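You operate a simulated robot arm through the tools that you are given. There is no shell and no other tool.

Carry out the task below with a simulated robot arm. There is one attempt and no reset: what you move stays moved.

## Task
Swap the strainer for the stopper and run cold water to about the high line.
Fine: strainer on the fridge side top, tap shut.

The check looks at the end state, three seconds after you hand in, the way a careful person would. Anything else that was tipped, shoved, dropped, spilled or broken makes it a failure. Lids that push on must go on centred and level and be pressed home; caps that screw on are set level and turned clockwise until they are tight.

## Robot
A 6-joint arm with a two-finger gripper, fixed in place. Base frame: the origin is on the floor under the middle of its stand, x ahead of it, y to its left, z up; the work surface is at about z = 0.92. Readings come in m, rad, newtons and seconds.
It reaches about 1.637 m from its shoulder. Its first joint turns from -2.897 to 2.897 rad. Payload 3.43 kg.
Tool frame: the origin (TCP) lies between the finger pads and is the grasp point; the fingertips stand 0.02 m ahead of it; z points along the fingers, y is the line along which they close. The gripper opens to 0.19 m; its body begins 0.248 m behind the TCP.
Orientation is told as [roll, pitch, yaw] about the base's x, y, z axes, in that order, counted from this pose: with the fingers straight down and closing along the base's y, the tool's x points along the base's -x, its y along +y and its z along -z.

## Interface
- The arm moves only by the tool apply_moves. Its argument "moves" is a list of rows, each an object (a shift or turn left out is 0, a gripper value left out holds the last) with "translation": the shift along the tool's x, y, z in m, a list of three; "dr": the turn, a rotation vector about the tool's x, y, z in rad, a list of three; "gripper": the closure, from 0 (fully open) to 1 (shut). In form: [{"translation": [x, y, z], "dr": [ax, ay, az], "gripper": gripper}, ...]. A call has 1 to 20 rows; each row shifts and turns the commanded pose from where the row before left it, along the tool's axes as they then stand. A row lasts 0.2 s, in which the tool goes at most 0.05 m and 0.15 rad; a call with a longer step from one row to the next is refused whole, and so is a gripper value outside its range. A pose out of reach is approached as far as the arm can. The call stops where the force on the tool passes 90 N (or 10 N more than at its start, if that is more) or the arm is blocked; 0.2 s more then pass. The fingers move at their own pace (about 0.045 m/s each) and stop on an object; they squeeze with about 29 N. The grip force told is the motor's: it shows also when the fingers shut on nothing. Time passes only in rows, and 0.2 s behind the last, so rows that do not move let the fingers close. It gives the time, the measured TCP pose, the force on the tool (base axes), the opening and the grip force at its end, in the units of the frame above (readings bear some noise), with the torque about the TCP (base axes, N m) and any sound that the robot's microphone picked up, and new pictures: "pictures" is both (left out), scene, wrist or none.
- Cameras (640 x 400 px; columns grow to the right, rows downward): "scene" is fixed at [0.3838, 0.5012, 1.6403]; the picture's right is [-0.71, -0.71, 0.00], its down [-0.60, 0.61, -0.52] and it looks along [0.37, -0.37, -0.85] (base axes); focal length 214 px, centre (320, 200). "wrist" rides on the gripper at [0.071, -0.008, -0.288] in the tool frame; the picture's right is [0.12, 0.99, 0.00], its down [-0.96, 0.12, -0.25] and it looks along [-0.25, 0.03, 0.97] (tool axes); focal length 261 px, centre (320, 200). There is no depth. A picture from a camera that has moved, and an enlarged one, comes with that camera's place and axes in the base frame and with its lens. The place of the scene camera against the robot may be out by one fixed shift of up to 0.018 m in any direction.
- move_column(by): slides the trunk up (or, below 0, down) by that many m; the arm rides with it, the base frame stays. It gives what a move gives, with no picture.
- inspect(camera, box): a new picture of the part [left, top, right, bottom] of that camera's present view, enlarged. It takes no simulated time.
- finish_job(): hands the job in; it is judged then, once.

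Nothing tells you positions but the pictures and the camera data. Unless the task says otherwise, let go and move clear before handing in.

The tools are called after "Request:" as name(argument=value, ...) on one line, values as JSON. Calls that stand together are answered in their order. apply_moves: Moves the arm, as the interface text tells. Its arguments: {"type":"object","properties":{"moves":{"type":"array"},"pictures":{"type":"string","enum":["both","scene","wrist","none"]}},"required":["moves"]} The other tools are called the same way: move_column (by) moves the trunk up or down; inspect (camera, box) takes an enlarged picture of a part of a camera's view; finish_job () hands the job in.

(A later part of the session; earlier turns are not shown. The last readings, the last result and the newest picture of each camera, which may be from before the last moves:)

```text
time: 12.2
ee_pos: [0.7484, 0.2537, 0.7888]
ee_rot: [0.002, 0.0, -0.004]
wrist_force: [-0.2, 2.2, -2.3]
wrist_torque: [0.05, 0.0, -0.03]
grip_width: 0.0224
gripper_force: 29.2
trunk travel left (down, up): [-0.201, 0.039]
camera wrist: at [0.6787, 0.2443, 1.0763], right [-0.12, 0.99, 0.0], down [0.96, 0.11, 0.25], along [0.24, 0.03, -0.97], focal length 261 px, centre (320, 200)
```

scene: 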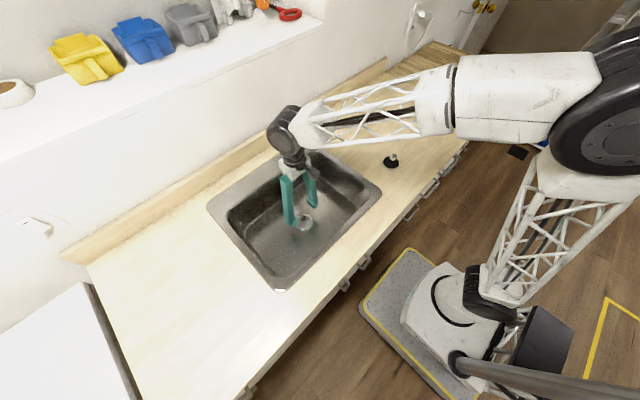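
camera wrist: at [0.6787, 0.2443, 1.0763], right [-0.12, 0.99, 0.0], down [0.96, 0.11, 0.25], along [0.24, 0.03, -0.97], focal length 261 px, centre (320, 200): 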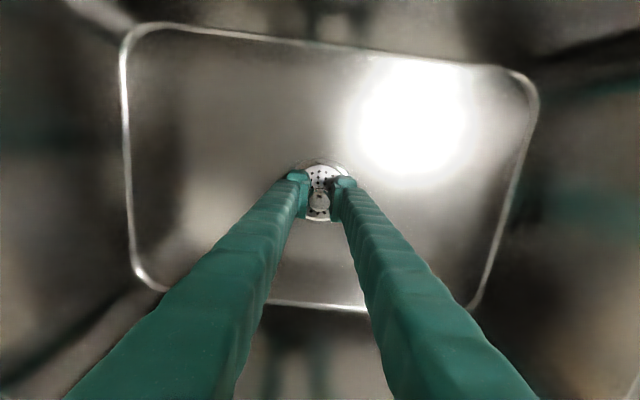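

The knob is gripped (22 mm). I'll lift straight up, slowly at first.

Request:
apply_moves(moves=[{"translation": [0, 0, -0.005]}, {"translation": [0, 0, -0.01]}, {"translation": [0, 0, -0.015]}, {"translation": [0, 0, -0.02]}, {"translation": [0, 0, -0.03]}, {"translation": [0, 0, -0.04]}, {"translation": [0, 0, -0.04]}, {"translation": [0, 0, -0.04]}, {"translation": [0, 0, -0.04]}, {"translation": [0, 0, -0.04]}, {}], pictures="both")

```text
time: 14.6
ee_pos: [0.7473, 0.2537, 1.069]
ee_rot: [0.001, 0.0, -0.004]
wrist_force: [0.0, -0.9, -1.0]
wrist_torque: [0.01, -0.03, 0.0]
grip_width: 0.0222
gripper_force: 28.8
trunk travel left (down, up): [-0.201, 0.039]
camera wrist: at [0.6783, 0.2434, 1.3568], right [-0.12, 0.99, 0.0], down [0.96, 0.11, 0.25], along [0.24, 0.03, -0.97], focal length 261 px, centre (320, 200)
```

scene: 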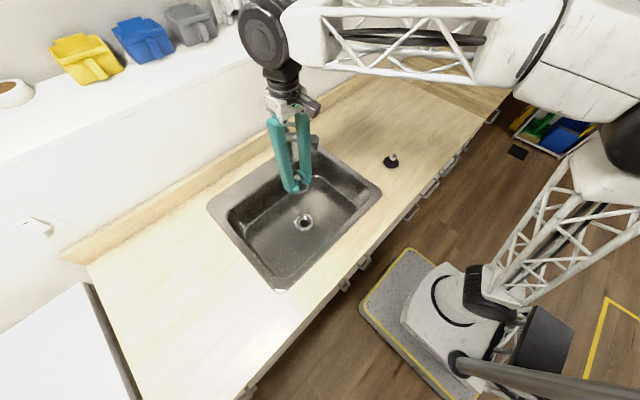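
wrist: 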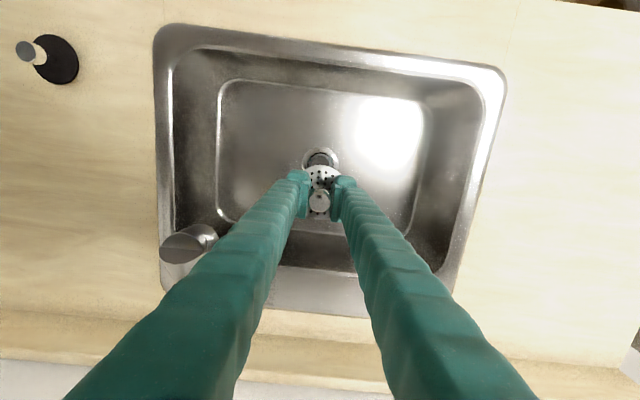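

Request:
inspect(camera="scene", box=[260, 150, 340, 240])

Request:
inspect(camera="wrist", box=[270, 130, 370, 230])

Request:
inspect(camera="scene", box=[280, 165, 310, 200])

```text
4.44 times, centred on (300, 195) of scene
camera zoom: at [0.3838, 0.5012, 1.6403], right [-0.71, -0.71, 0.0], down [-0.6, 0.61, -0.52], along [0.37, -0.37, -0.85], focal length 953 px, centre (409, 222)
```

zoom: 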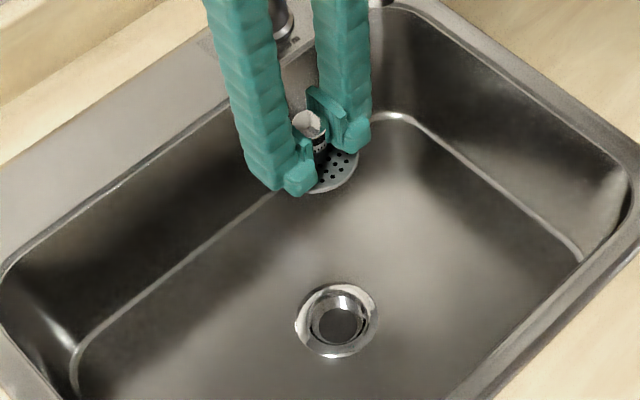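

```text
4.00 times, centred on (320, 180) of wrist
camera zoom: at [0.6783, 0.2434, 1.3568], right [-0.12, 0.99, 0.0], down [0.96, 0.11, 0.25], along [0.24, 0.03, -0.97], focal length 1043 px, centre (320, 280)
```

zoom: 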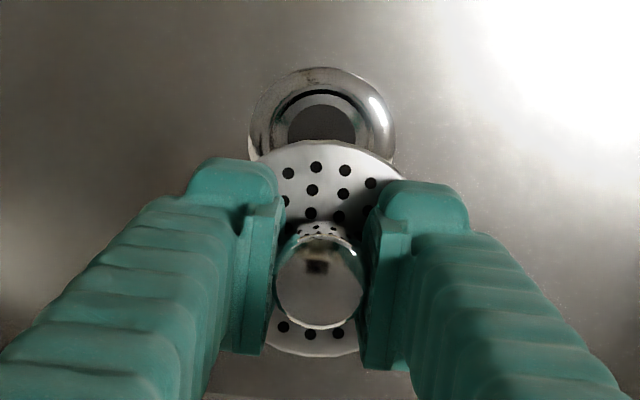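

```text
11.43 times, centred on (295, 182) of scene
camera zoom: at [0.3838, 0.5012, 1.6403], right [-0.71, -0.71, 0.0], down [-0.6, 0.61, -0.52], along [0.37, -0.37, -0.85], focal length 2451 px, centre (606, 400)
```

zoom: 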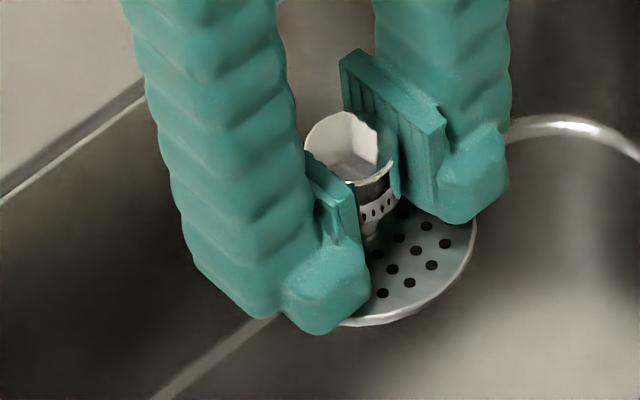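

The strainer is out and held cleanly. I'll carry it over the worktop on the fridge side, to about (0.70, 0.70).

Request:
apply_moves(moves=[{"translation": [0.0047, 0.0446, 0]}, {"translation": [0.0047, 0.0446, 0]}, {"translation": [0.0047, 0.0446, 0]}, {"translation": [0.0047, 0.0446, 0]}, {"translation": [0.0047, 0.0446, 0]}, {"translation": [0.0047, 0.0446, 0]}, {"translation": [0.0047, 0.0446, 0]}, {"translation": [0.0047, 0.0446, 0]}, {"translation": [0.0047, 0.0446, 0]}, {"translation": [0.0047, 0.0446, 0]}, {}, {}], pictures="both")

```text
time: 17.2
ee_pos: [0.7016, 0.7012, 1.0702]
ee_rot: [0.002, 0.003, -0.003]
wrist_force: [0.4, 0.4, -0.6]
wrist_torque: [0.02, 0.0, 0.0]
grip_width: 0.0222
gripper_force: 28.6
trunk travel left (down, up): [-0.201, 0.039]
camera wrist: at [0.6323, 0.6908, 1.357], right [-0.12, 0.99, 0.0], down [0.96, 0.11, 0.25], along [0.24, 0.03, -0.97], focal length 261 px, centre (320, 200)
```

scene: 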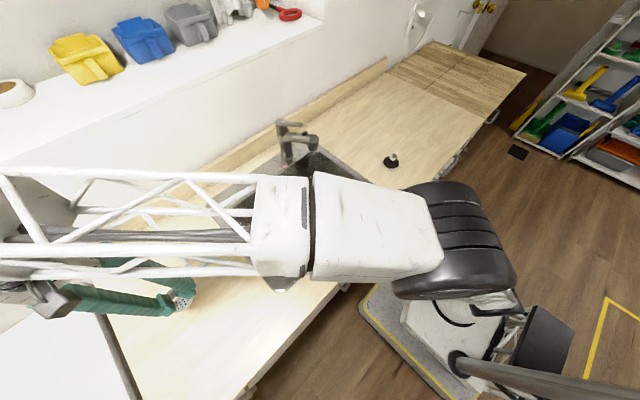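
wrist: 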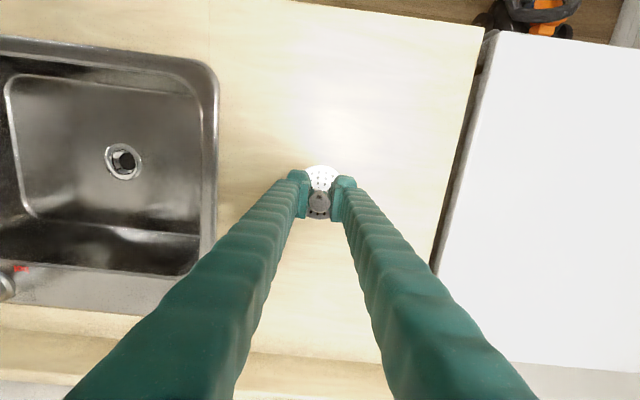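

Request:
inspect(camera="scene", box=[150, 270, 220, 330])

Request:
inspect(camera="wrist", box=[70, 110, 180, 210])

```text
6.67 times, centred on (185, 300) of scene
camera zoom: at [0.3838, 0.5012, 1.6403], right [-0.71, -0.71, 0.0], down [-0.6, 0.61, -0.52], along [0.37, -0.37, -0.85], focal length 1430 px, centre (1220, -467)
```

zoom: 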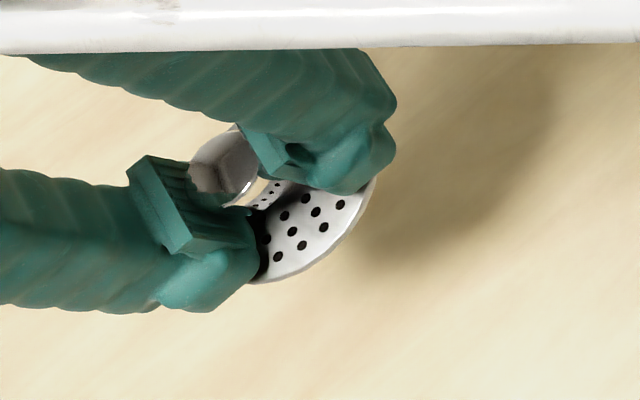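

```text
4.00 times, centred on (125, 160) of wrist
camera zoom: at [0.6323, 0.6908, 1.357], right [-0.12, 0.99, 0.0], down [0.96, 0.11, 0.25], along [0.24, 0.03, -0.97], focal length 1043 px, centre (1100, 360)
```

zoom: 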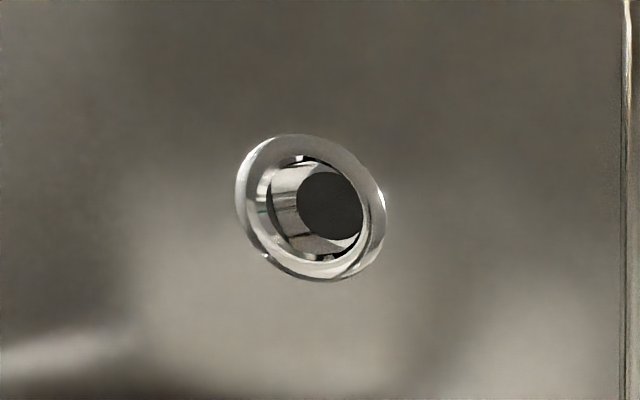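

The strainer hangs level. I'll lower it, quickly first and then in small steps while watching the force.

Request:
apply_moves(moves=[{"translation": [0, 0, 0.03]}, {"translation": [0, 0, 0.03]}, {"translation": [0, 0, 0.02]}, {}, {}], pictures="scene")

```text
time: 18.4
ee_pos: [0.7018, 0.6997, 0.9893]
ee_rot: [0.002, 0.002, -0.002]
wrist_force: [-0.6, 0.2, -0.1]
wrist_torque: [-0.01, -0.01, -0.04]
grip_width: 0.0218
gripper_force: 29.1
trunk travel left (down, up): [-0.201, 0.039]
```

scene: 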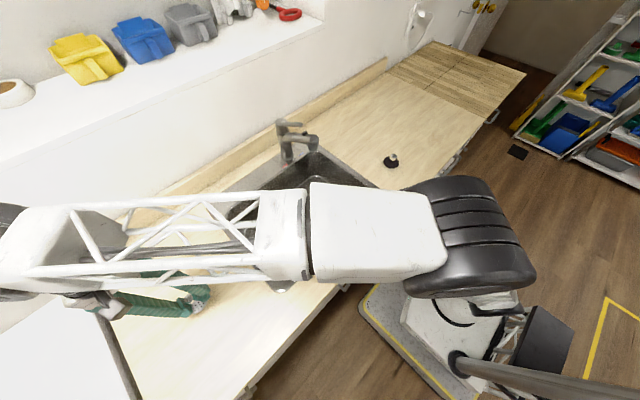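

Request:
apply_moves(moves=[{"translation": [0, 0, 0.005]}, {"translation": [0, 0, 0.005]}, {}], pictures="none")

Request:
inspect(camera="scene", box=[160, 270, 230, 330])

```text
time: 19.2
ee_pos: [0.7024, 0.6984, 0.9797]
ee_rot: [0.001, 0.001, -0.003]
wrist_force: [-0.4, -0.1, -0.4]
wrist_torque: [0.03, 0.0, 0.01]
grip_width: 0.0221
gripper_force: 29.1
trunk travel left (down, up): [-0.201, 0.039]
```

```text
6.67 times, centred on (195, 300) of scene
camera zoom: at [0.3838, 0.5012, 1.6403], right [-0.71, -0.71, 0.0], down [-0.6, 0.61, -0.52], along [0.37, -0.37, -0.85], focal length 1430 px, centre (1153, -467)
```

zoom: 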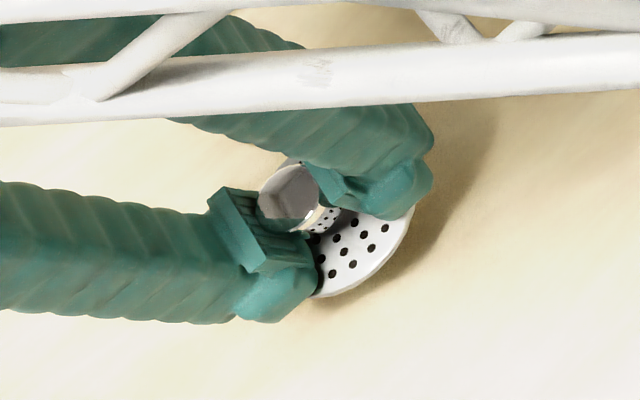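

Still above the surface. Continuing down in small steps while watching the vertical force.

Request:
apply_moves(moves=[{"translation": [0, 0, 0.004]}, {"translation": [0, 0, 0.004]}, {}], pictures="none")

Request:
apply_moves(moves=[{"translation": [0, 0, 0.004]}, {}], pictures="none")

Request:
apply_moves(moves=[{"translation": [0, 0, 0.004]}, {}], pictures="none")

```text
time: 20.0
ee_pos: [0.7027, 0.6996, 0.9709]
ee_rot: [0.001, 0.002, -0.003]
wrist_force: [0.3, -0.7, -1.1]
wrist_torque: [0.02, 0.01, 0.01]
grip_width: 0.022
gripper_force: 29.0
trunk travel left (down, up): [-0.201, 0.039]
```

```text
time: 20.6
ee_pos: [0.7027, 0.7011, 0.9677]
ee_rot: [0.003, 0.001, -0.002]
wrist_force: [-0.4, -0.6, 0.0]
wrist_torque: [-0.01, 0.04, 0.01]
grip_width: 0.0221
gripper_force: 29.0
trunk travel left (down, up): [-0.201, 0.039]
```

```text
time: 21.2
ee_pos: [0.7035, 0.7008, 0.9642]
ee_rot: [0.003, 0.001, 0.0]
wrist_force: [0.3, 0.0, -1.4]
wrist_torque: [0.01, 0.01, -0.01]
grip_width: 0.022
gripper_force: 28.5
trunk travel left (down, up): [-0.201, 0.039]
```

Request:
apply_moves(moves=[{"translation": [0, 0, 0.003]}, {}], pictures="none")

Request:
inspect(camera="scene", box=[160, 270, 230, 330])

Request:
inspect(camera="wrist", box=[270, 140, 370, 230])

```text
time: 21.8
ee_pos: [0.703, 0.7014, 0.962]
ee_rot: [0.002, 0.003, -0.002]
wrist_force: [-0.1, -0.1, -0.5]
wrist_torque: [0.01, 0.01, -0.02]
grip_width: 0.0222
gripper_force: 29.4
trunk travel left (down, up): [-0.201, 0.039]
```

```text
6.67 times, centred on (195, 300) of scene
camera zoom: at [0.3838, 0.5012, 1.6403], right [-0.71, -0.71, 0.0], down [-0.6, 0.61, -0.52], along [0.37, -0.37, -0.85], focal length 1430 px, centre (1153, -467)
```

zoom: 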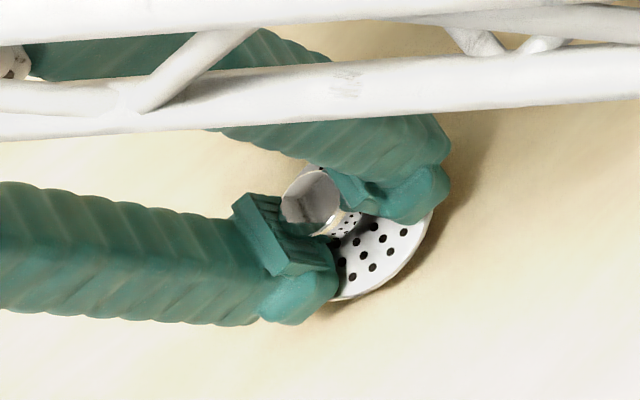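

```text
4.44 times, centred on (320, 185) of wrist
camera zoom: at [0.6325, 0.6905, 1.2484], right [-0.12, 0.99, 0.0], down [0.96, 0.11, 0.25], along [0.24, 0.03, -0.97], focal length 1158 px, centre (320, 267)
```

zoom: 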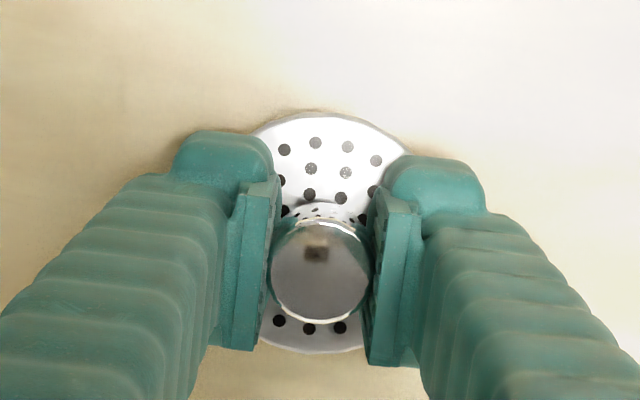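

Request:
apply_moves(moves=[{"translation": [0, 0, 0.003]}, {}], pictures="none")

Request:
apply_moves(moves=[{"translation": [0, 0, 0.002]}, {}], pictures="none")

Request:
apply_moves(moves=[{"translation": [0, 0, 0.002]}, {}], pictures="none")

```text
time: 22.4
ee_pos: [0.7027, 0.7011, 0.9578]
ee_rot: [0.001, 0.001, -0.002]
wrist_force: [-0.1, 0.2, -0.5]
wrist_torque: [-0.01, 0.0, -0.02]
grip_width: 0.0219
gripper_force: 28.7
trunk travel left (down, up): [-0.201, 0.039]
```

```text
time: 23.0
ee_pos: [0.7018, 0.7003, 0.9558]
ee_rot: [0.002, 0.003, -0.002]
wrist_force: [0.1, 0.1, 1.2]
wrist_torque: [-0.02, 0.01, 0.01]
grip_width: 0.0222
gripper_force: 29.1
trunk travel left (down, up): [-0.201, 0.039]
```

```text
time: 23.6
ee_pos: [0.7029, 0.7018, 0.9555]
ee_rot: [0.005, 0.001, -0.002]
wrist_force: [3.8, 2.6, 18.2]
wrist_torque: [0.04, -0.01, -0.02]
grip_width: 0.0222
gripper_force: 28.9
trunk travel left (down, up): [-0.201, 0.039]
```

Contact at TCP z≈0.955, so the strainer is sitting on the worktop. I'll ease off slightly and release it.

Request:
apply_moves(moves=[{"translation": [0, 0, -0.0018]}, {}, {"gripper": 0.85}, {"gripper": 0.7}, {"gripper": 0.6}, {}, {}], pictures="wrist")

Request:
inspect(camera="wrist", box=[270, 140, 370, 230])

```text
time: 25.2
ee_pos: [0.7017, 0.7007, 0.9546]
ee_rot: [0.003, 0.002, -0.002]
wrist_force: [0.1, 0.5, -0.3]
wrist_torque: [-0.01, -0.02, -0.02]
grip_width: 0.076
gripper_force: 0.1
trunk travel left (down, up): [-0.201, 0.039]
camera wrist: at [0.6325, 0.6902, 1.2429], right [-0.12, 0.99, 0.0], down [0.96, 0.11, 0.25], along [0.24, 0.03, -0.97], focal length 261 px, centre (320, 200)
```

wrist: 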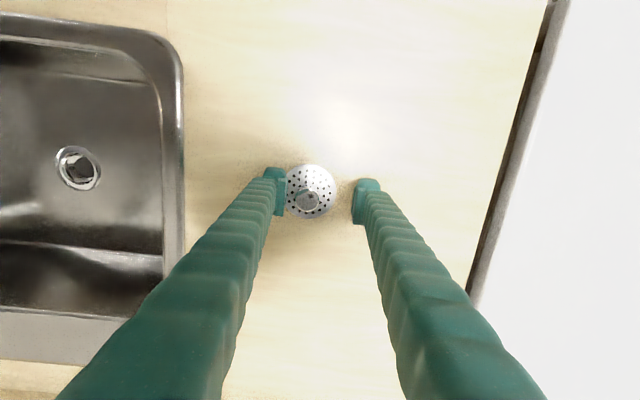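

```text
4.44 times, centred on (320, 185) of wrist
camera zoom: at [0.6325, 0.6902, 1.2429], right [-0.12, 0.99, 0.0], down [0.96, 0.11, 0.25], along [0.24, 0.03, -0.97], focal length 1158 px, centre (320, 267)
```

zoom: 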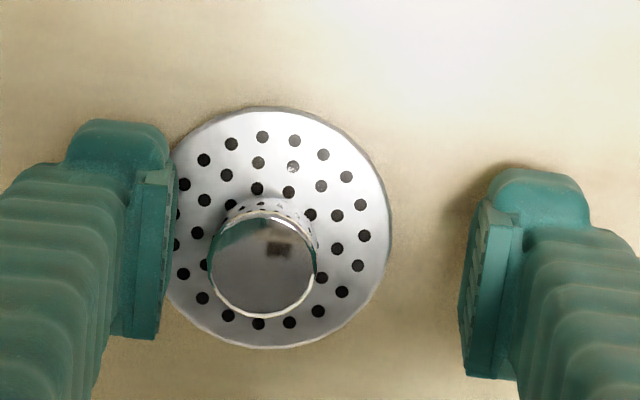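

The strainer stands flat on the worktop and is free of the fingers. I'll lift straight up, clear of it.

Request:
apply_moves(moves=[{"translation": [0, 0, -0.01]}, {"translation": [0, 0, -0.02]}, {"translation": [0, 0, -0.04]}, {"translation": [0, 0, -0.045]}, {"translation": [0, 0, -0.045]}, {"translation": [0, 0, -0.045]}, {}], pictures="both")

```text
time: 26.8
ee_pos: [0.7022, 0.6998, 1.161]
ee_rot: [0.003, 0.003, -0.001]
wrist_force: [-0.6, 0.2, 0.0]
wrist_torque: [-0.01, 0.03, 0.0]
grip_width: 0.0763
gripper_force: 0.1
trunk travel left (down, up): [-0.201, 0.039]
camera wrist: at [0.6327, 0.6898, 1.4479], right [-0.12, 0.99, 0.0], down [0.96, 0.11, 0.25], along [0.24, 0.03, -0.97], focal length 261 px, centre (320, 200)
```

scene: 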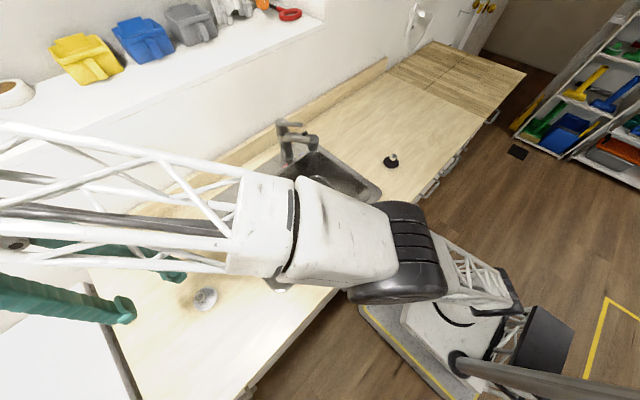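
wrist: 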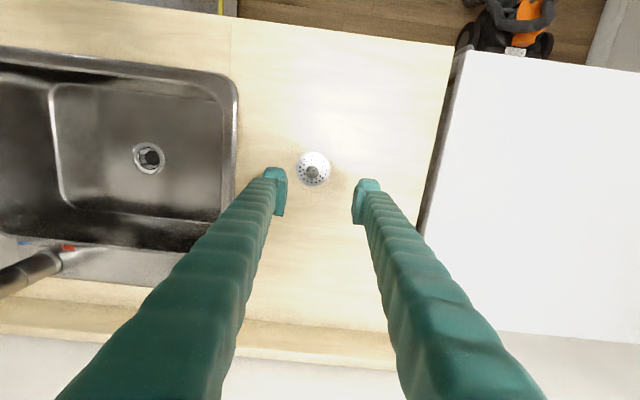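

The strainer is set down. Now I'll travel back along the front to above the stopper at about (0.622, −0.159).

Request:
apply_moves(moves=[{"translation": [0.0042, -0.0452, 0]}, {"translation": [0.0042, -0.0452, 0]}, {"translation": [0.0042, -0.0452, 0]}, {"translation": [0.0042, -0.0452, 0]}, {"translation": [0.0042, -0.0452, 0]}, {"translation": [0.0042, -0.0452, 0]}, {"translation": [0.0042, -0.0452, 0]}, {"translation": [0.0042, -0.0452, 0]}, {"translation": [0.0042, -0.0452, 0]}, {"translation": [0.0042, -0.0452, 0]}, {"translation": [0.0042, -0.0452, 0]}, {"translation": [0.0042, -0.0452, 0]}, {"translation": [0.0042, -0.0452, 0]}, {"translation": [0.0042, -0.0452, 0]}, {"translation": [0.0042, -0.0452, 0]}, {"translation": [0.0042, -0.0452, 0]}, {"translation": [0.0042, -0.0452, 0]}, {"translation": [0.0042, -0.0452, 0]}, {"translation": [0.0042, -0.0452, 0]}, {}], pictures="both")

Request:
inspect(camera="scene", box=[160, 270, 240, 330])

Request:
inspect(camera="wrist", box=[270, 130, 370, 220])

```text
time: 31.0
ee_pos: [0.623, -0.1605, 1.159]
ee_rot: [0.001, 0.0, -0.001]
wrist_force: [0.9, 0.5, 0.3]
wrist_torque: [-0.02, 0.03, 0.0]
grip_width: 0.0758
gripper_force: 0.0
trunk travel left (down, up): [-0.201, 0.039]
camera wrist: at [0.5525, -0.1696, 1.4461], right [-0.12, 0.99, 0.0], down [0.96, 0.11, 0.25], along [0.24, 0.03, -0.97], focal length 261 px, centre (320, 200)
```

scene: 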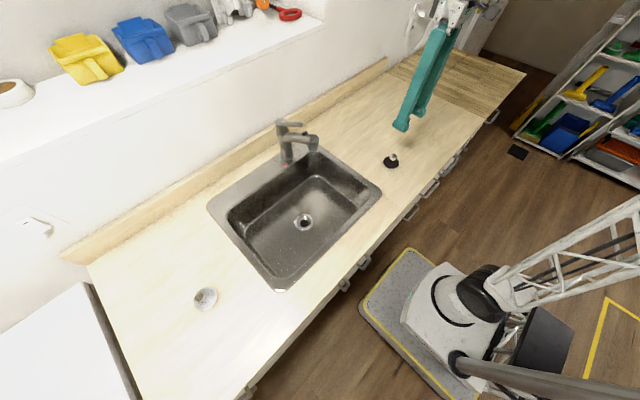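
wrist: 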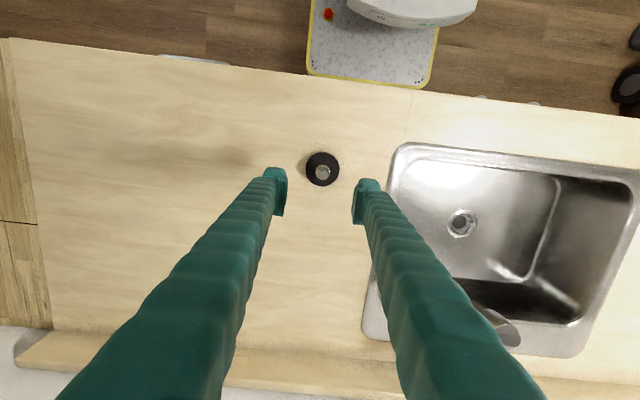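

```text
6.67 times, centred on (200, 300) of scene
camera zoom: at [0.3838, 0.5012, 1.6403], right [-0.71, -0.71, 0.0], down [-0.6, 0.61, -0.52], along [0.37, -0.37, -0.85], focal length 1430 px, centre (1120, -467)
```

zoom: 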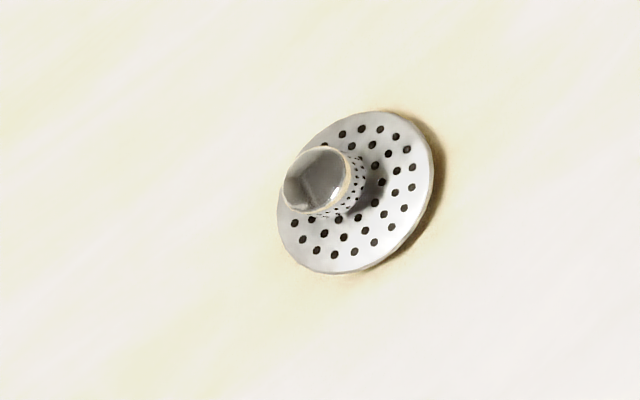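

```text
4.44 times, centred on (320, 175) of wrist
camera zoom: at [0.5525, -0.1696, 1.4461], right [-0.12, 0.99, 0.0], down [0.96, 0.11, 0.25], along [0.24, 0.03, -0.97], focal length 1158 px, centre (320, 311)
```

zoom: 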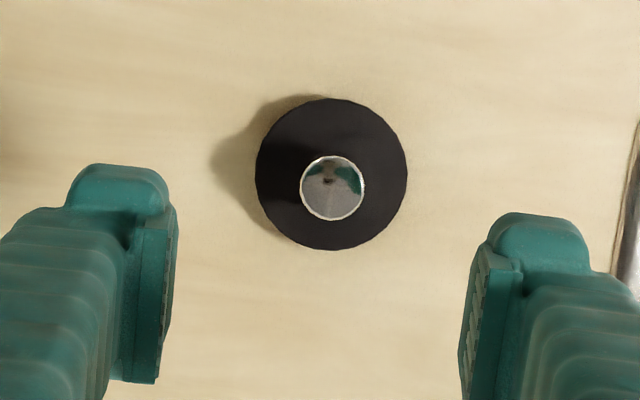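

The strainer is resting on the fridge-side top. The stopper is at about (0.622, −0.1555), with its knob top near z≈0.975. I'll descend over its knob.

Request:
apply_moves(moves=[{"translation": [0.0012, 0.005, 0.04]}, {"translation": [0, 0, 0.04]}, {"translation": [0, 0, 0.04]}, {"translation": [0, 0, 0.03]}, {}], pictures="wrist")

Request:
inspect(camera="wrist", box=[270, 130, 370, 220])

Request:
inspect(camera="scene", box=[360, 110, 430, 180])

```text
time: 32.2
ee_pos: [0.6203, -0.1524, 1.0078]
ee_rot: [0.001, 0.001, -0.003]
wrist_force: [-0.6, 1.0, 0.6]
wrist_torque: [0.0, 0.0, 0.0]
grip_width: 0.076
gripper_force: 0.1
trunk travel left (down, up): [-0.201, 0.039]
camera wrist: at [0.5499, -0.1627, 1.2955], right [-0.12, 0.99, 0.0], down [0.96, 0.11, 0.25], along [0.24, 0.03, -0.97], focal length 261 px, centre (320, 200)
```

wrist: 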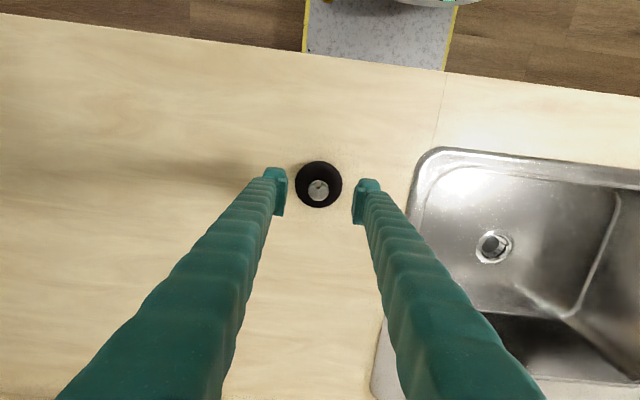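

```text
4.44 times, centred on (320, 175) of wrist
camera zoom: at [0.5499, -0.1627, 1.2955], right [-0.12, 0.99, 0.0], down [0.96, 0.11, 0.25], along [0.24, 0.03, -0.97], focal length 1158 px, centre (320, 311)
```

zoom: 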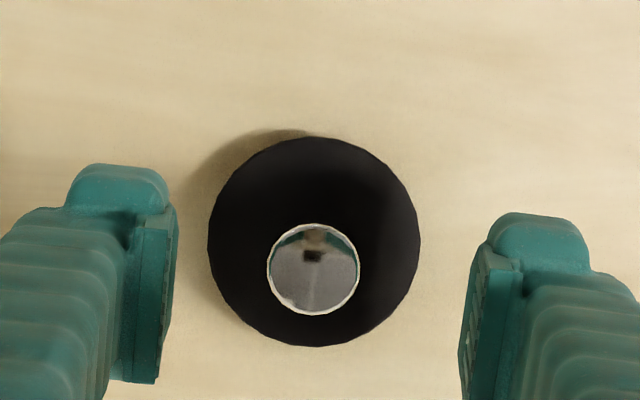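

```text
5.71 times, centred on (395, 145) of scene
camera zoom: at [0.3838, 0.5012, 1.6403], right [-0.71, -0.71, 0.0], down [-0.6, 0.61, -0.52], along [0.37, -0.37, -0.85], focal length 1226 px, centre (-109, 514)
```

zoom: 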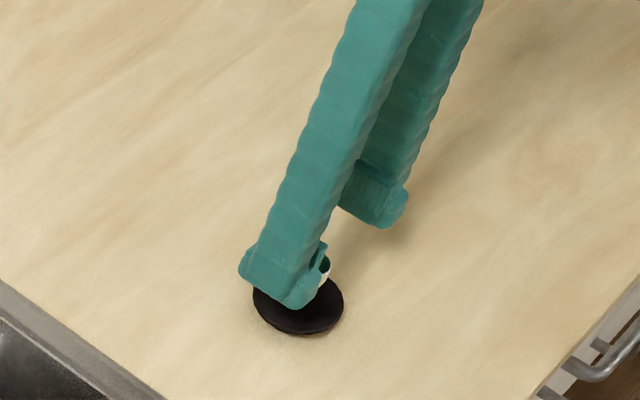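

Request:
apply_moves(moves=[{"translation": [-0.0005, -0.003, 0.02]}, {"translation": [0, 0, 0.021]}, {}, {"gripper": 0.8}, {"gripper": 1.0}, {}, {}, {}, {}, {}], pictures="wrist")

Request:
inspect(camera="wrist", box=[270, 130, 370, 230])

Request:
inspect(camera="scene", box=[360, 110, 430, 180])

```text
time: 34.4
ee_pos: [0.6213, -0.1559, 0.9696]
ee_rot: [0.004, 0.001, -0.001]
wrist_force: [1.0, 0.6, 1.2]
wrist_torque: [-0.01, -0.03, 0.01]
grip_width: 0.025
gripper_force: 28.7
trunk travel left (down, up): [-0.201, 0.039]
camera wrist: at [0.5509, -0.1662, 1.256], right [-0.12, 0.99, 0.0], down [0.96, 0.11, 0.25], along [0.24, 0.03, -0.97], focal length 261 px, centre (320, 200)
```

wrist: 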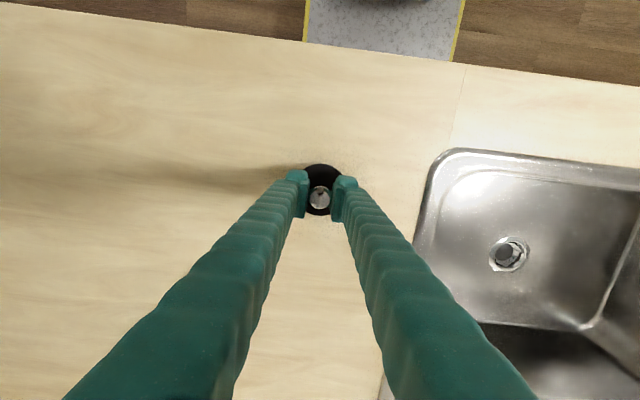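

```text
4.00 times, centred on (320, 180) of wrist
camera zoom: at [0.5509, -0.1662, 1.256], right [-0.12, 0.99, 0.0], down [0.96, 0.11, 0.25], along [0.24, 0.03, -0.97], focal length 1043 px, centre (320, 280)
```

zoom: 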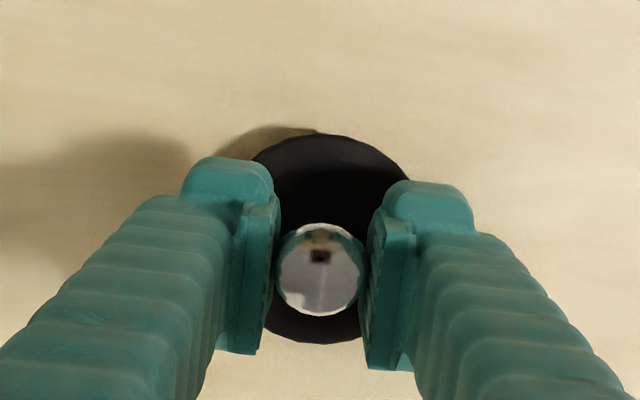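

```text
5.71 times, centred on (395, 145) of scene
camera zoom: at [0.3838, 0.5012, 1.6403], right [-0.71, -0.71, 0.0], down [-0.6, 0.61, -0.52], along [0.37, -0.37, -0.85], focal length 1226 px, centre (-109, 514)
```

zoom: 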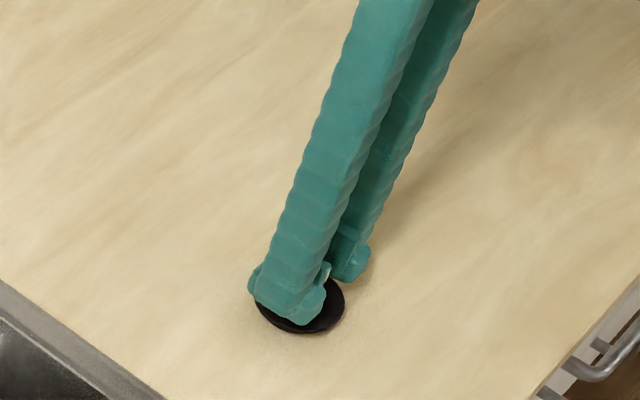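

The stopper's knob is gripped (25 mm). I'll lift it and check how it hangs.

Request:
apply_moves(moves=[{"translation": [0, 0, -0.005]}, {"translation": [0, 0, -0.01]}, {"translation": [0, 0, -0.02]}, {"translation": [0, 0, -0.03]}, {"translation": [0, 0, -0.035]}, {}, {}], pictures="both")

Request:
inspect(camera="wrist", box=[270, 130, 370, 230])

Request:
inspect(camera="scene", box=[370, 90, 430, 160])

```text
time: 36.0
ee_pos: [0.6211, -0.1571, 1.068]
ee_rot: [0.002, 0.001, -0.003]
wrist_force: [0.1, -0.2, -0.4]
wrist_torque: [0.0, 0.01, -0.01]
grip_width: 0.025
gripper_force: 28.6
trunk travel left (down, up): [-0.201, 0.039]
camera wrist: at [0.5509, -0.167, 1.356], right [-0.12, 0.99, 0.0], down [0.96, 0.11, 0.25], along [0.24, 0.03, -0.97], focal length 261 px, centre (320, 200)
```

scene: 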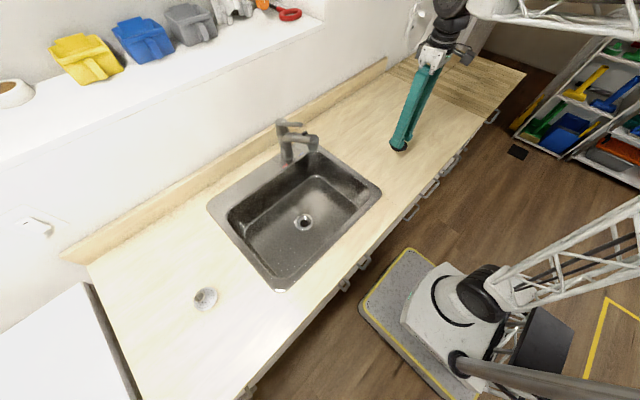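
wrist: 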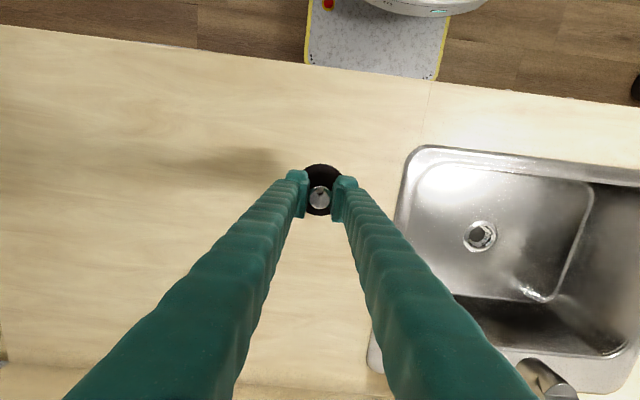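

```text
4.00 times, centred on (320, 180) of wrist
camera zoom: at [0.5509, -0.167, 1.356], right [-0.12, 0.99, 0.0], down [0.96, 0.11, 0.25], along [0.24, 0.03, -0.97], focal length 1043 px, centre (320, 280)
```

zoom: 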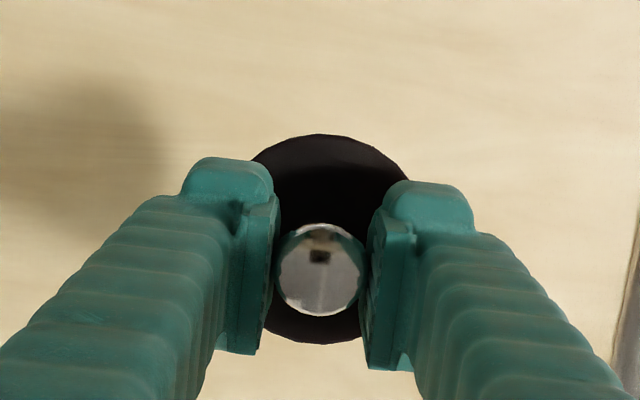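

```text
5.71 times, centred on (400, 125) of scene
camera zoom: at [0.3838, 0.5012, 1.6403], right [-0.71, -0.71, 0.0], down [-0.6, 0.61, -0.52], along [0.37, -0.37, -0.85], focal length 1226 px, centre (-137, 629)
```

zoom: 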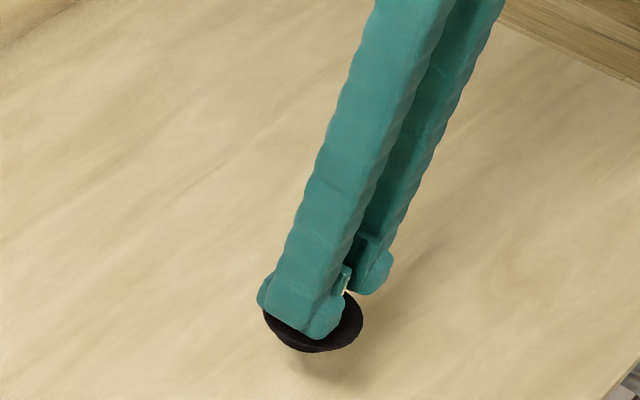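

The stopper hangs level and has a slightly tapered body. I'll take another sight of the empty drain to refine its centre.

Request:
inspect(camera="wrist", box=[450, 210, 510, 260])

Request:
inspect(camera="scene", box=[285, 205, 325, 240])

```text
8.00 times, centred on (480, 235) of wrist
camera zoom: at [0.5509, -0.167, 1.356], right [-0.12, 0.99, 0.0], down [0.96, 0.11, 0.25], along [0.24, 0.03, -0.97], focal length 2085 px, centre (-960, -80)
```

zoom: 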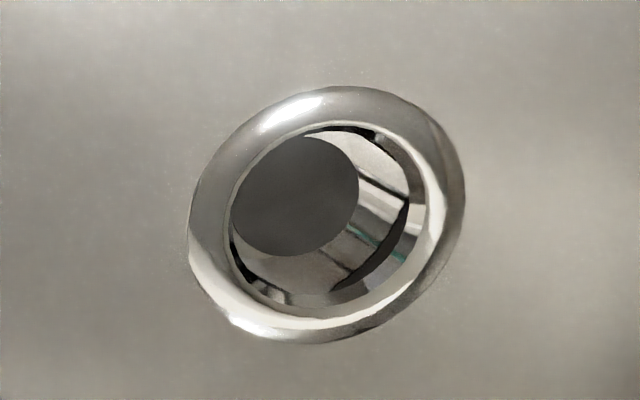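

```text
11.43 times, centred on (305, 222) of scene
camera zoom: at [0.3838, 0.5012, 1.6403], right [-0.71, -0.71, 0.0], down [-0.6, 0.61, -0.52], along [0.37, -0.37, -0.85], focal length 2451 px, centre (491, -57)
```

zoom: 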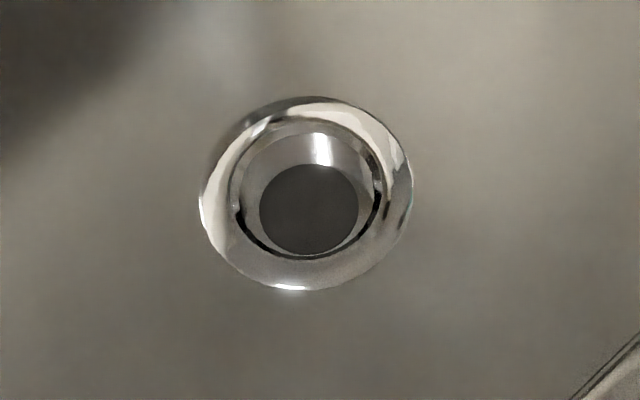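

Drain centre refined to about (0.748, 0.254). I'll carry the stopper along the front of the tap and then over the drain.

Request:
apply_moves(moves=[{"translation": [-0.003, 0.0411, 0]}, {"translation": [-0.003, 0.0411, 0]}, {"translation": [-0.003, 0.0411, 0]}, {"translation": [-0.003, 0.0411, 0]}, {"translation": [-0.003, 0.0411, 0]}, {"translation": [-0.003, 0.0411, 0]}, {"translation": [-0.003, 0.0411, 0]}, {"translation": [-0.003, 0.0411, 0]}, {"translation": [-0.003, 0.0411, 0]}, {"translation": [-0.003, 0.0411, 0]}, {"translation": [-0.0325, 0, 0]}, {"translation": [-0.0325, 0, 0]}, {"translation": [-0.0325, 0, 0]}, {}, {}], pictures="both")

Request:
inspect(camera="wrist", box=[270, 130, 370, 230])

```text
time: 39.2
ee_pos: [0.7491, 0.2546, 1.0693]
ee_rot: [0.003, 0.001, 0.0]
wrist_force: [0.5, -0.1, 0.1]
wrist_torque: [0.0, 0.02, 0.04]
grip_width: 0.0253
gripper_force: 28.7
trunk travel left (down, up): [-0.201, 0.039]
camera wrist: at [0.6792, 0.2439, 1.3566], right [-0.12, 0.99, 0.0], down [0.96, 0.11, 0.25], along [0.24, 0.03, -0.97], focal length 261 px, centre (320, 200)
```

scene: 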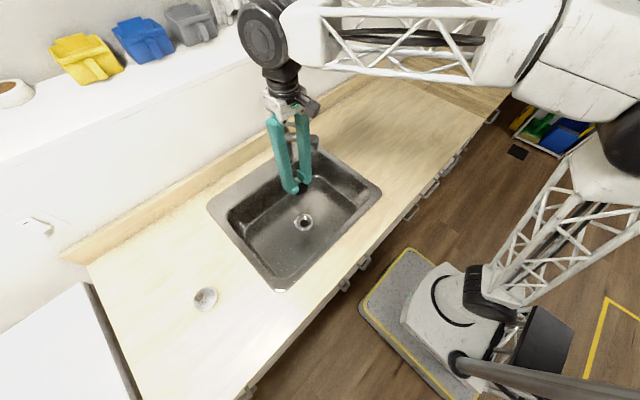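
wrist: 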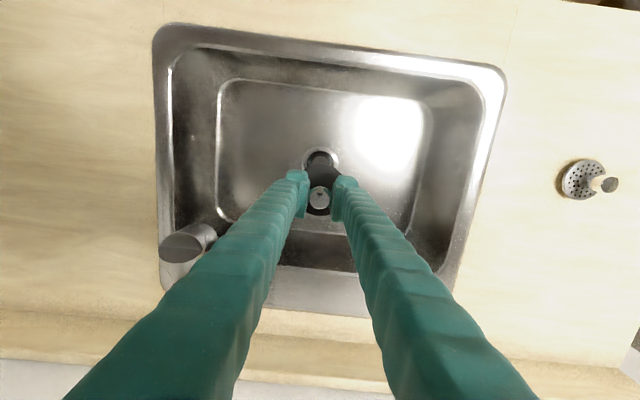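

```text
4.00 times, centred on (320, 180) of wrist
camera zoom: at [0.6792, 0.2439, 1.3566], right [-0.12, 0.99, 0.0], down [0.96, 0.11, 0.25], along [0.24, 0.03, -0.97], focal length 1043 px, centre (320, 280)
```

zoom: 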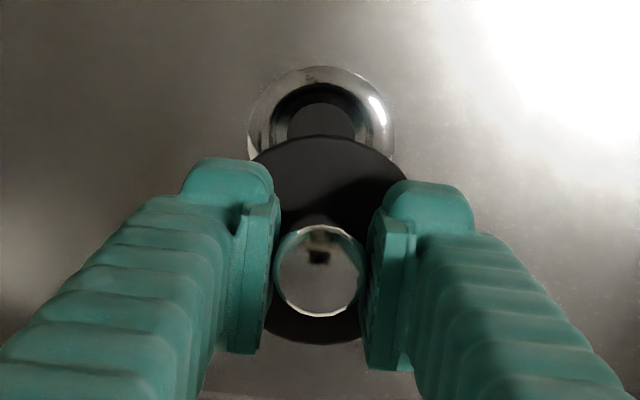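

The stopper lines up with the drain. I'll descend to just above it and check again.

Request:
apply_moves(moves=[{"translation": [0, 0, 0.04]}, {"translation": [0, 0, 0.04]}, {"translation": [0, 0, 0.04]}, {"translation": [0, 0, 0.04]}, {"translation": [0, 0, 0.04]}, {"translation": [0, 0, 0.03]}, {}, {}], pictures="wrist")

Request:
inspect(camera="wrist", box=[270, 130, 370, 230])

Request:
inspect(camera="scene", box=[270, 180, 340, 240])

```text
time: 41.0
ee_pos: [0.748, 0.2553, 0.8398]
ee_rot: [0.002, 0.002, -0.001]
wrist_force: [1.1, 0.4, -0.2]
wrist_torque: [-0.01, -0.02, 0.01]
grip_width: 0.0252
gripper_force: 29.1
trunk travel left (down, up): [-0.201, 0.039]
camera wrist: at [0.6789, 0.2448, 1.1274], right [-0.12, 0.99, 0.0], down [0.96, 0.11, 0.25], along [0.24, 0.03, -0.97], focal length 261 px, centre (320, 200)
```

wrist: 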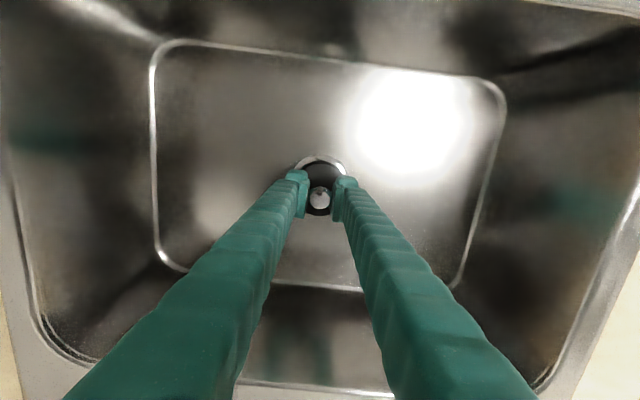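

```text
4.00 times, centred on (320, 180) of wrist
camera zoom: at [0.6789, 0.2448, 1.1274], right [-0.12, 0.99, 0.0], down [0.96, 0.11, 0.25], along [0.24, 0.03, -0.97], focal length 1043 px, centre (320, 280)
```

zoom: 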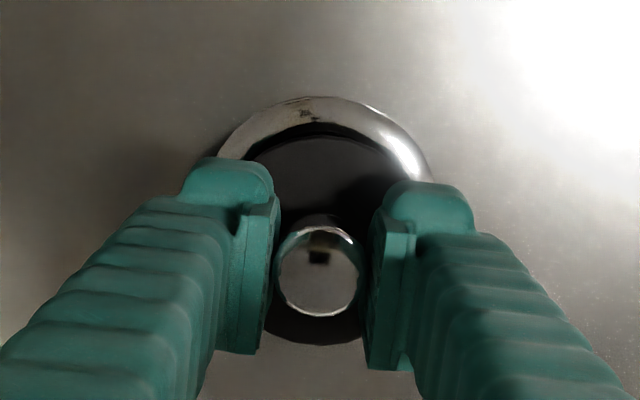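

```text
6.67 times, centred on (305, 210) of scene
camera zoom: at [0.3838, 0.5012, 1.6403], right [-0.71, -0.71, 0.0], down [-0.6, 0.61, -0.52], along [0.37, -0.37, -0.85], focal length 1430 px, centre (420, 133)
```

zoom: 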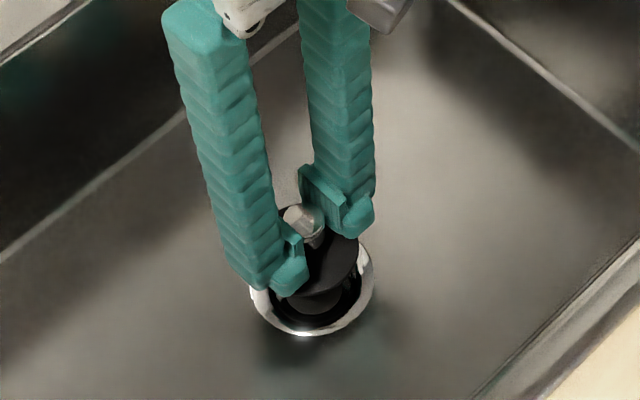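

Ring and disc are concentric within about a millimetre. Lowering slowly into the drain while watching the force.

Request:
apply_moves(moves=[{"translation": [0, 0, 0.01]}, {"translation": [0, 0, 0.01]}, {"translation": [0, 0, 0.005]}, {}], pictures="none")

Request:
apply_moves(moves=[{"translation": [0, 0, 0.004]}, {"translation": [0, 0, 0.003]}, {}], pictures="none")

Request:
apply_moves(moves=[{"translation": [0, 0, 0.003]}, {}], pictures="wrist")

Request:
inspect(camera="wrist", box=[270, 130, 370, 230])

```text
time: 42.0
ee_pos: [0.7475, 0.2537, 0.8143]
ee_rot: [0.002, 0.002, -0.001]
wrist_force: [-0.1, 0.3, -0.6]
wrist_torque: [-0.01, -0.03, 0.0]
grip_width: 0.0252
gripper_force: 28.9
trunk travel left (down, up): [-0.201, 0.039]
```

```text
time: 42.8
ee_pos: [0.7481, 0.2547, 0.8076]
ee_rot: [0.001, 0.003, -0.002]
wrist_force: [-0.2, -0.1, -1.6]
wrist_torque: [0.01, 0.04, -0.01]
grip_width: 0.0253
gripper_force: 28.6
trunk travel left (down, up): [-0.201, 0.039]
```

```text
time: 43.4
ee_pos: [0.7487, 0.2548, 0.8047]
ee_rot: [0.002, 0.002, 0.001]
wrist_force: [0.1, 0.2, 1.7]
wrist_torque: [0.03, 0.01, 0.06]
grip_width: 0.0249
gripper_force: 29.3
trunk travel left (down, up): [-0.201, 0.039]
camera wrist: at [0.6784, 0.2444, 1.0921], right [-0.12, 0.99, 0.0], down [0.96, 0.11, 0.25], along [0.24, 0.03, -0.97], focal length 261 px, centre (320, 200)
```

wrist: 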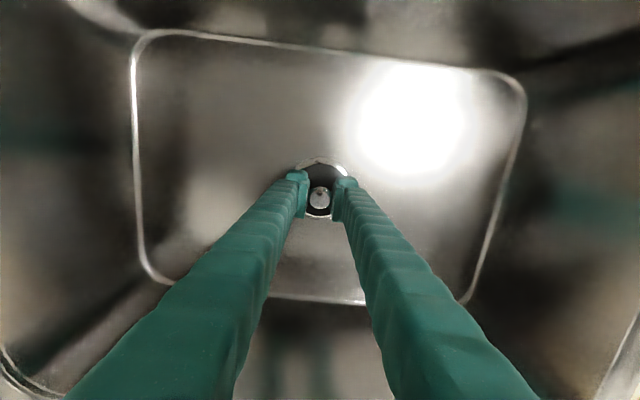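

```text
4.00 times, centred on (320, 180) of wrist
camera zoom: at [0.6784, 0.2444, 1.0921], right [-0.12, 0.99, 0.0], down [0.96, 0.11, 0.25], along [0.24, 0.03, -0.97], focal length 1043 px, centre (320, 280)
```

zoom: 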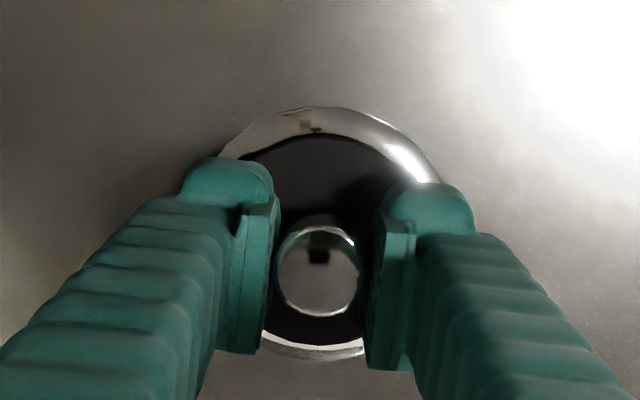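

Request:
apply_moves(moves=[{"translation": [0.001, 0, 0.002]}, {}], pictures="none")

Request:
apply_moves(moves=[{"translation": [0, 0, 0.002]}, {}], pictures="none")

Request:
apply_moves(moves=[{"translation": [0, 0, 0.002]}, {}], pictures="none")

```text
time: 44.0
ee_pos: [0.7483, 0.255, 0.8036]
ee_rot: [0.002, 0.001, -0.003]
wrist_force: [1.9, 1.1, 1.5]
wrist_torque: [0.01, 0.01, 0.05]
grip_width: 0.0249
gripper_force: 29.0
trunk travel left (down, up): [-0.201, 0.039]
```

```text
time: 44.6
ee_pos: [0.7474, 0.2545, 0.7995]
ee_rot: [0.001, 0.001, -0.003]
wrist_force: [0.0, 0.2, 0.9]
wrist_torque: [0.01, -0.05, 0.06]
grip_width: 0.025
gripper_force: 29.6
trunk travel left (down, up): [-0.201, 0.039]
```

```text
time: 45.2
ee_pos: [0.7471, 0.2543, 0.7982]
ee_rot: [0.002, 0.003, -0.002]
wrist_force: [-1.8, 0.1, 1.7]
wrist_torque: [0.0, 0.01, 0.06]
grip_width: 0.0249
gripper_force: 29.4
trunk travel left (down, up): [-0.201, 0.039]
```

Request:
apply_moves(moves=[{"translation": [0, 0, 0.002]}, {}], pictures="none")

Request:
apply_moves(moves=[{"translation": [0, 0, 0.002]}, {}], pictures="none")

Request:
inspect(camera="wrist", box=[270, 130, 370, 230])

Request:
inspect(camera="scene", box=[270, 180, 340, 240])

```text
time: 45.8
ee_pos: [0.7472, 0.2555, 0.7967]
ee_rot: [0.002, 0.0, -0.003]
wrist_force: [-3.1, 0.3, 13.9]
wrist_torque: [-0.28, 0.21, 0.04]
grip_width: 0.0247
gripper_force: 29.0
trunk travel left (down, up): [-0.201, 0.039]
```

```text
time: 46.4
ee_pos: [0.7479, 0.254, 0.7969]
ee_rot: [0.002, -0.002, -0.001]
wrist_force: [-2.5, 0.3, 42.6]
wrist_torque: [0.01, 0.13, 0.05]
grip_width: 0.0251
gripper_force: 29.5
trunk travel left (down, up): [-0.201, 0.039]
```

```text
4.00 times, centred on (320, 180) of wrist
camera zoom: at [0.6767, 0.2442, 1.0841], right [-0.12, 0.99, 0.0], down [0.96, 0.11, 0.25], along [0.25, 0.03, -0.97], focal length 1043 px, centre (320, 280)
```

zoom: 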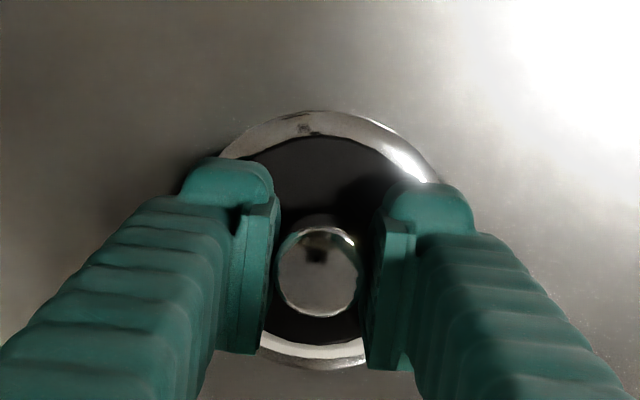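

```text
6.67 times, centred on (305, 210) of scene
camera zoom: at [0.3838, 0.5012, 1.6403], right [-0.71, -0.71, 0.0], down [-0.6, 0.61, -0.52], along [0.37, -0.37, -0.85], focal length 1430 px, centre (420, 133)
```

zoom: 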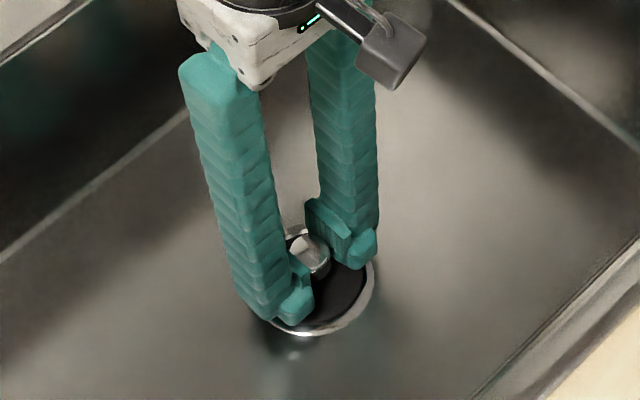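

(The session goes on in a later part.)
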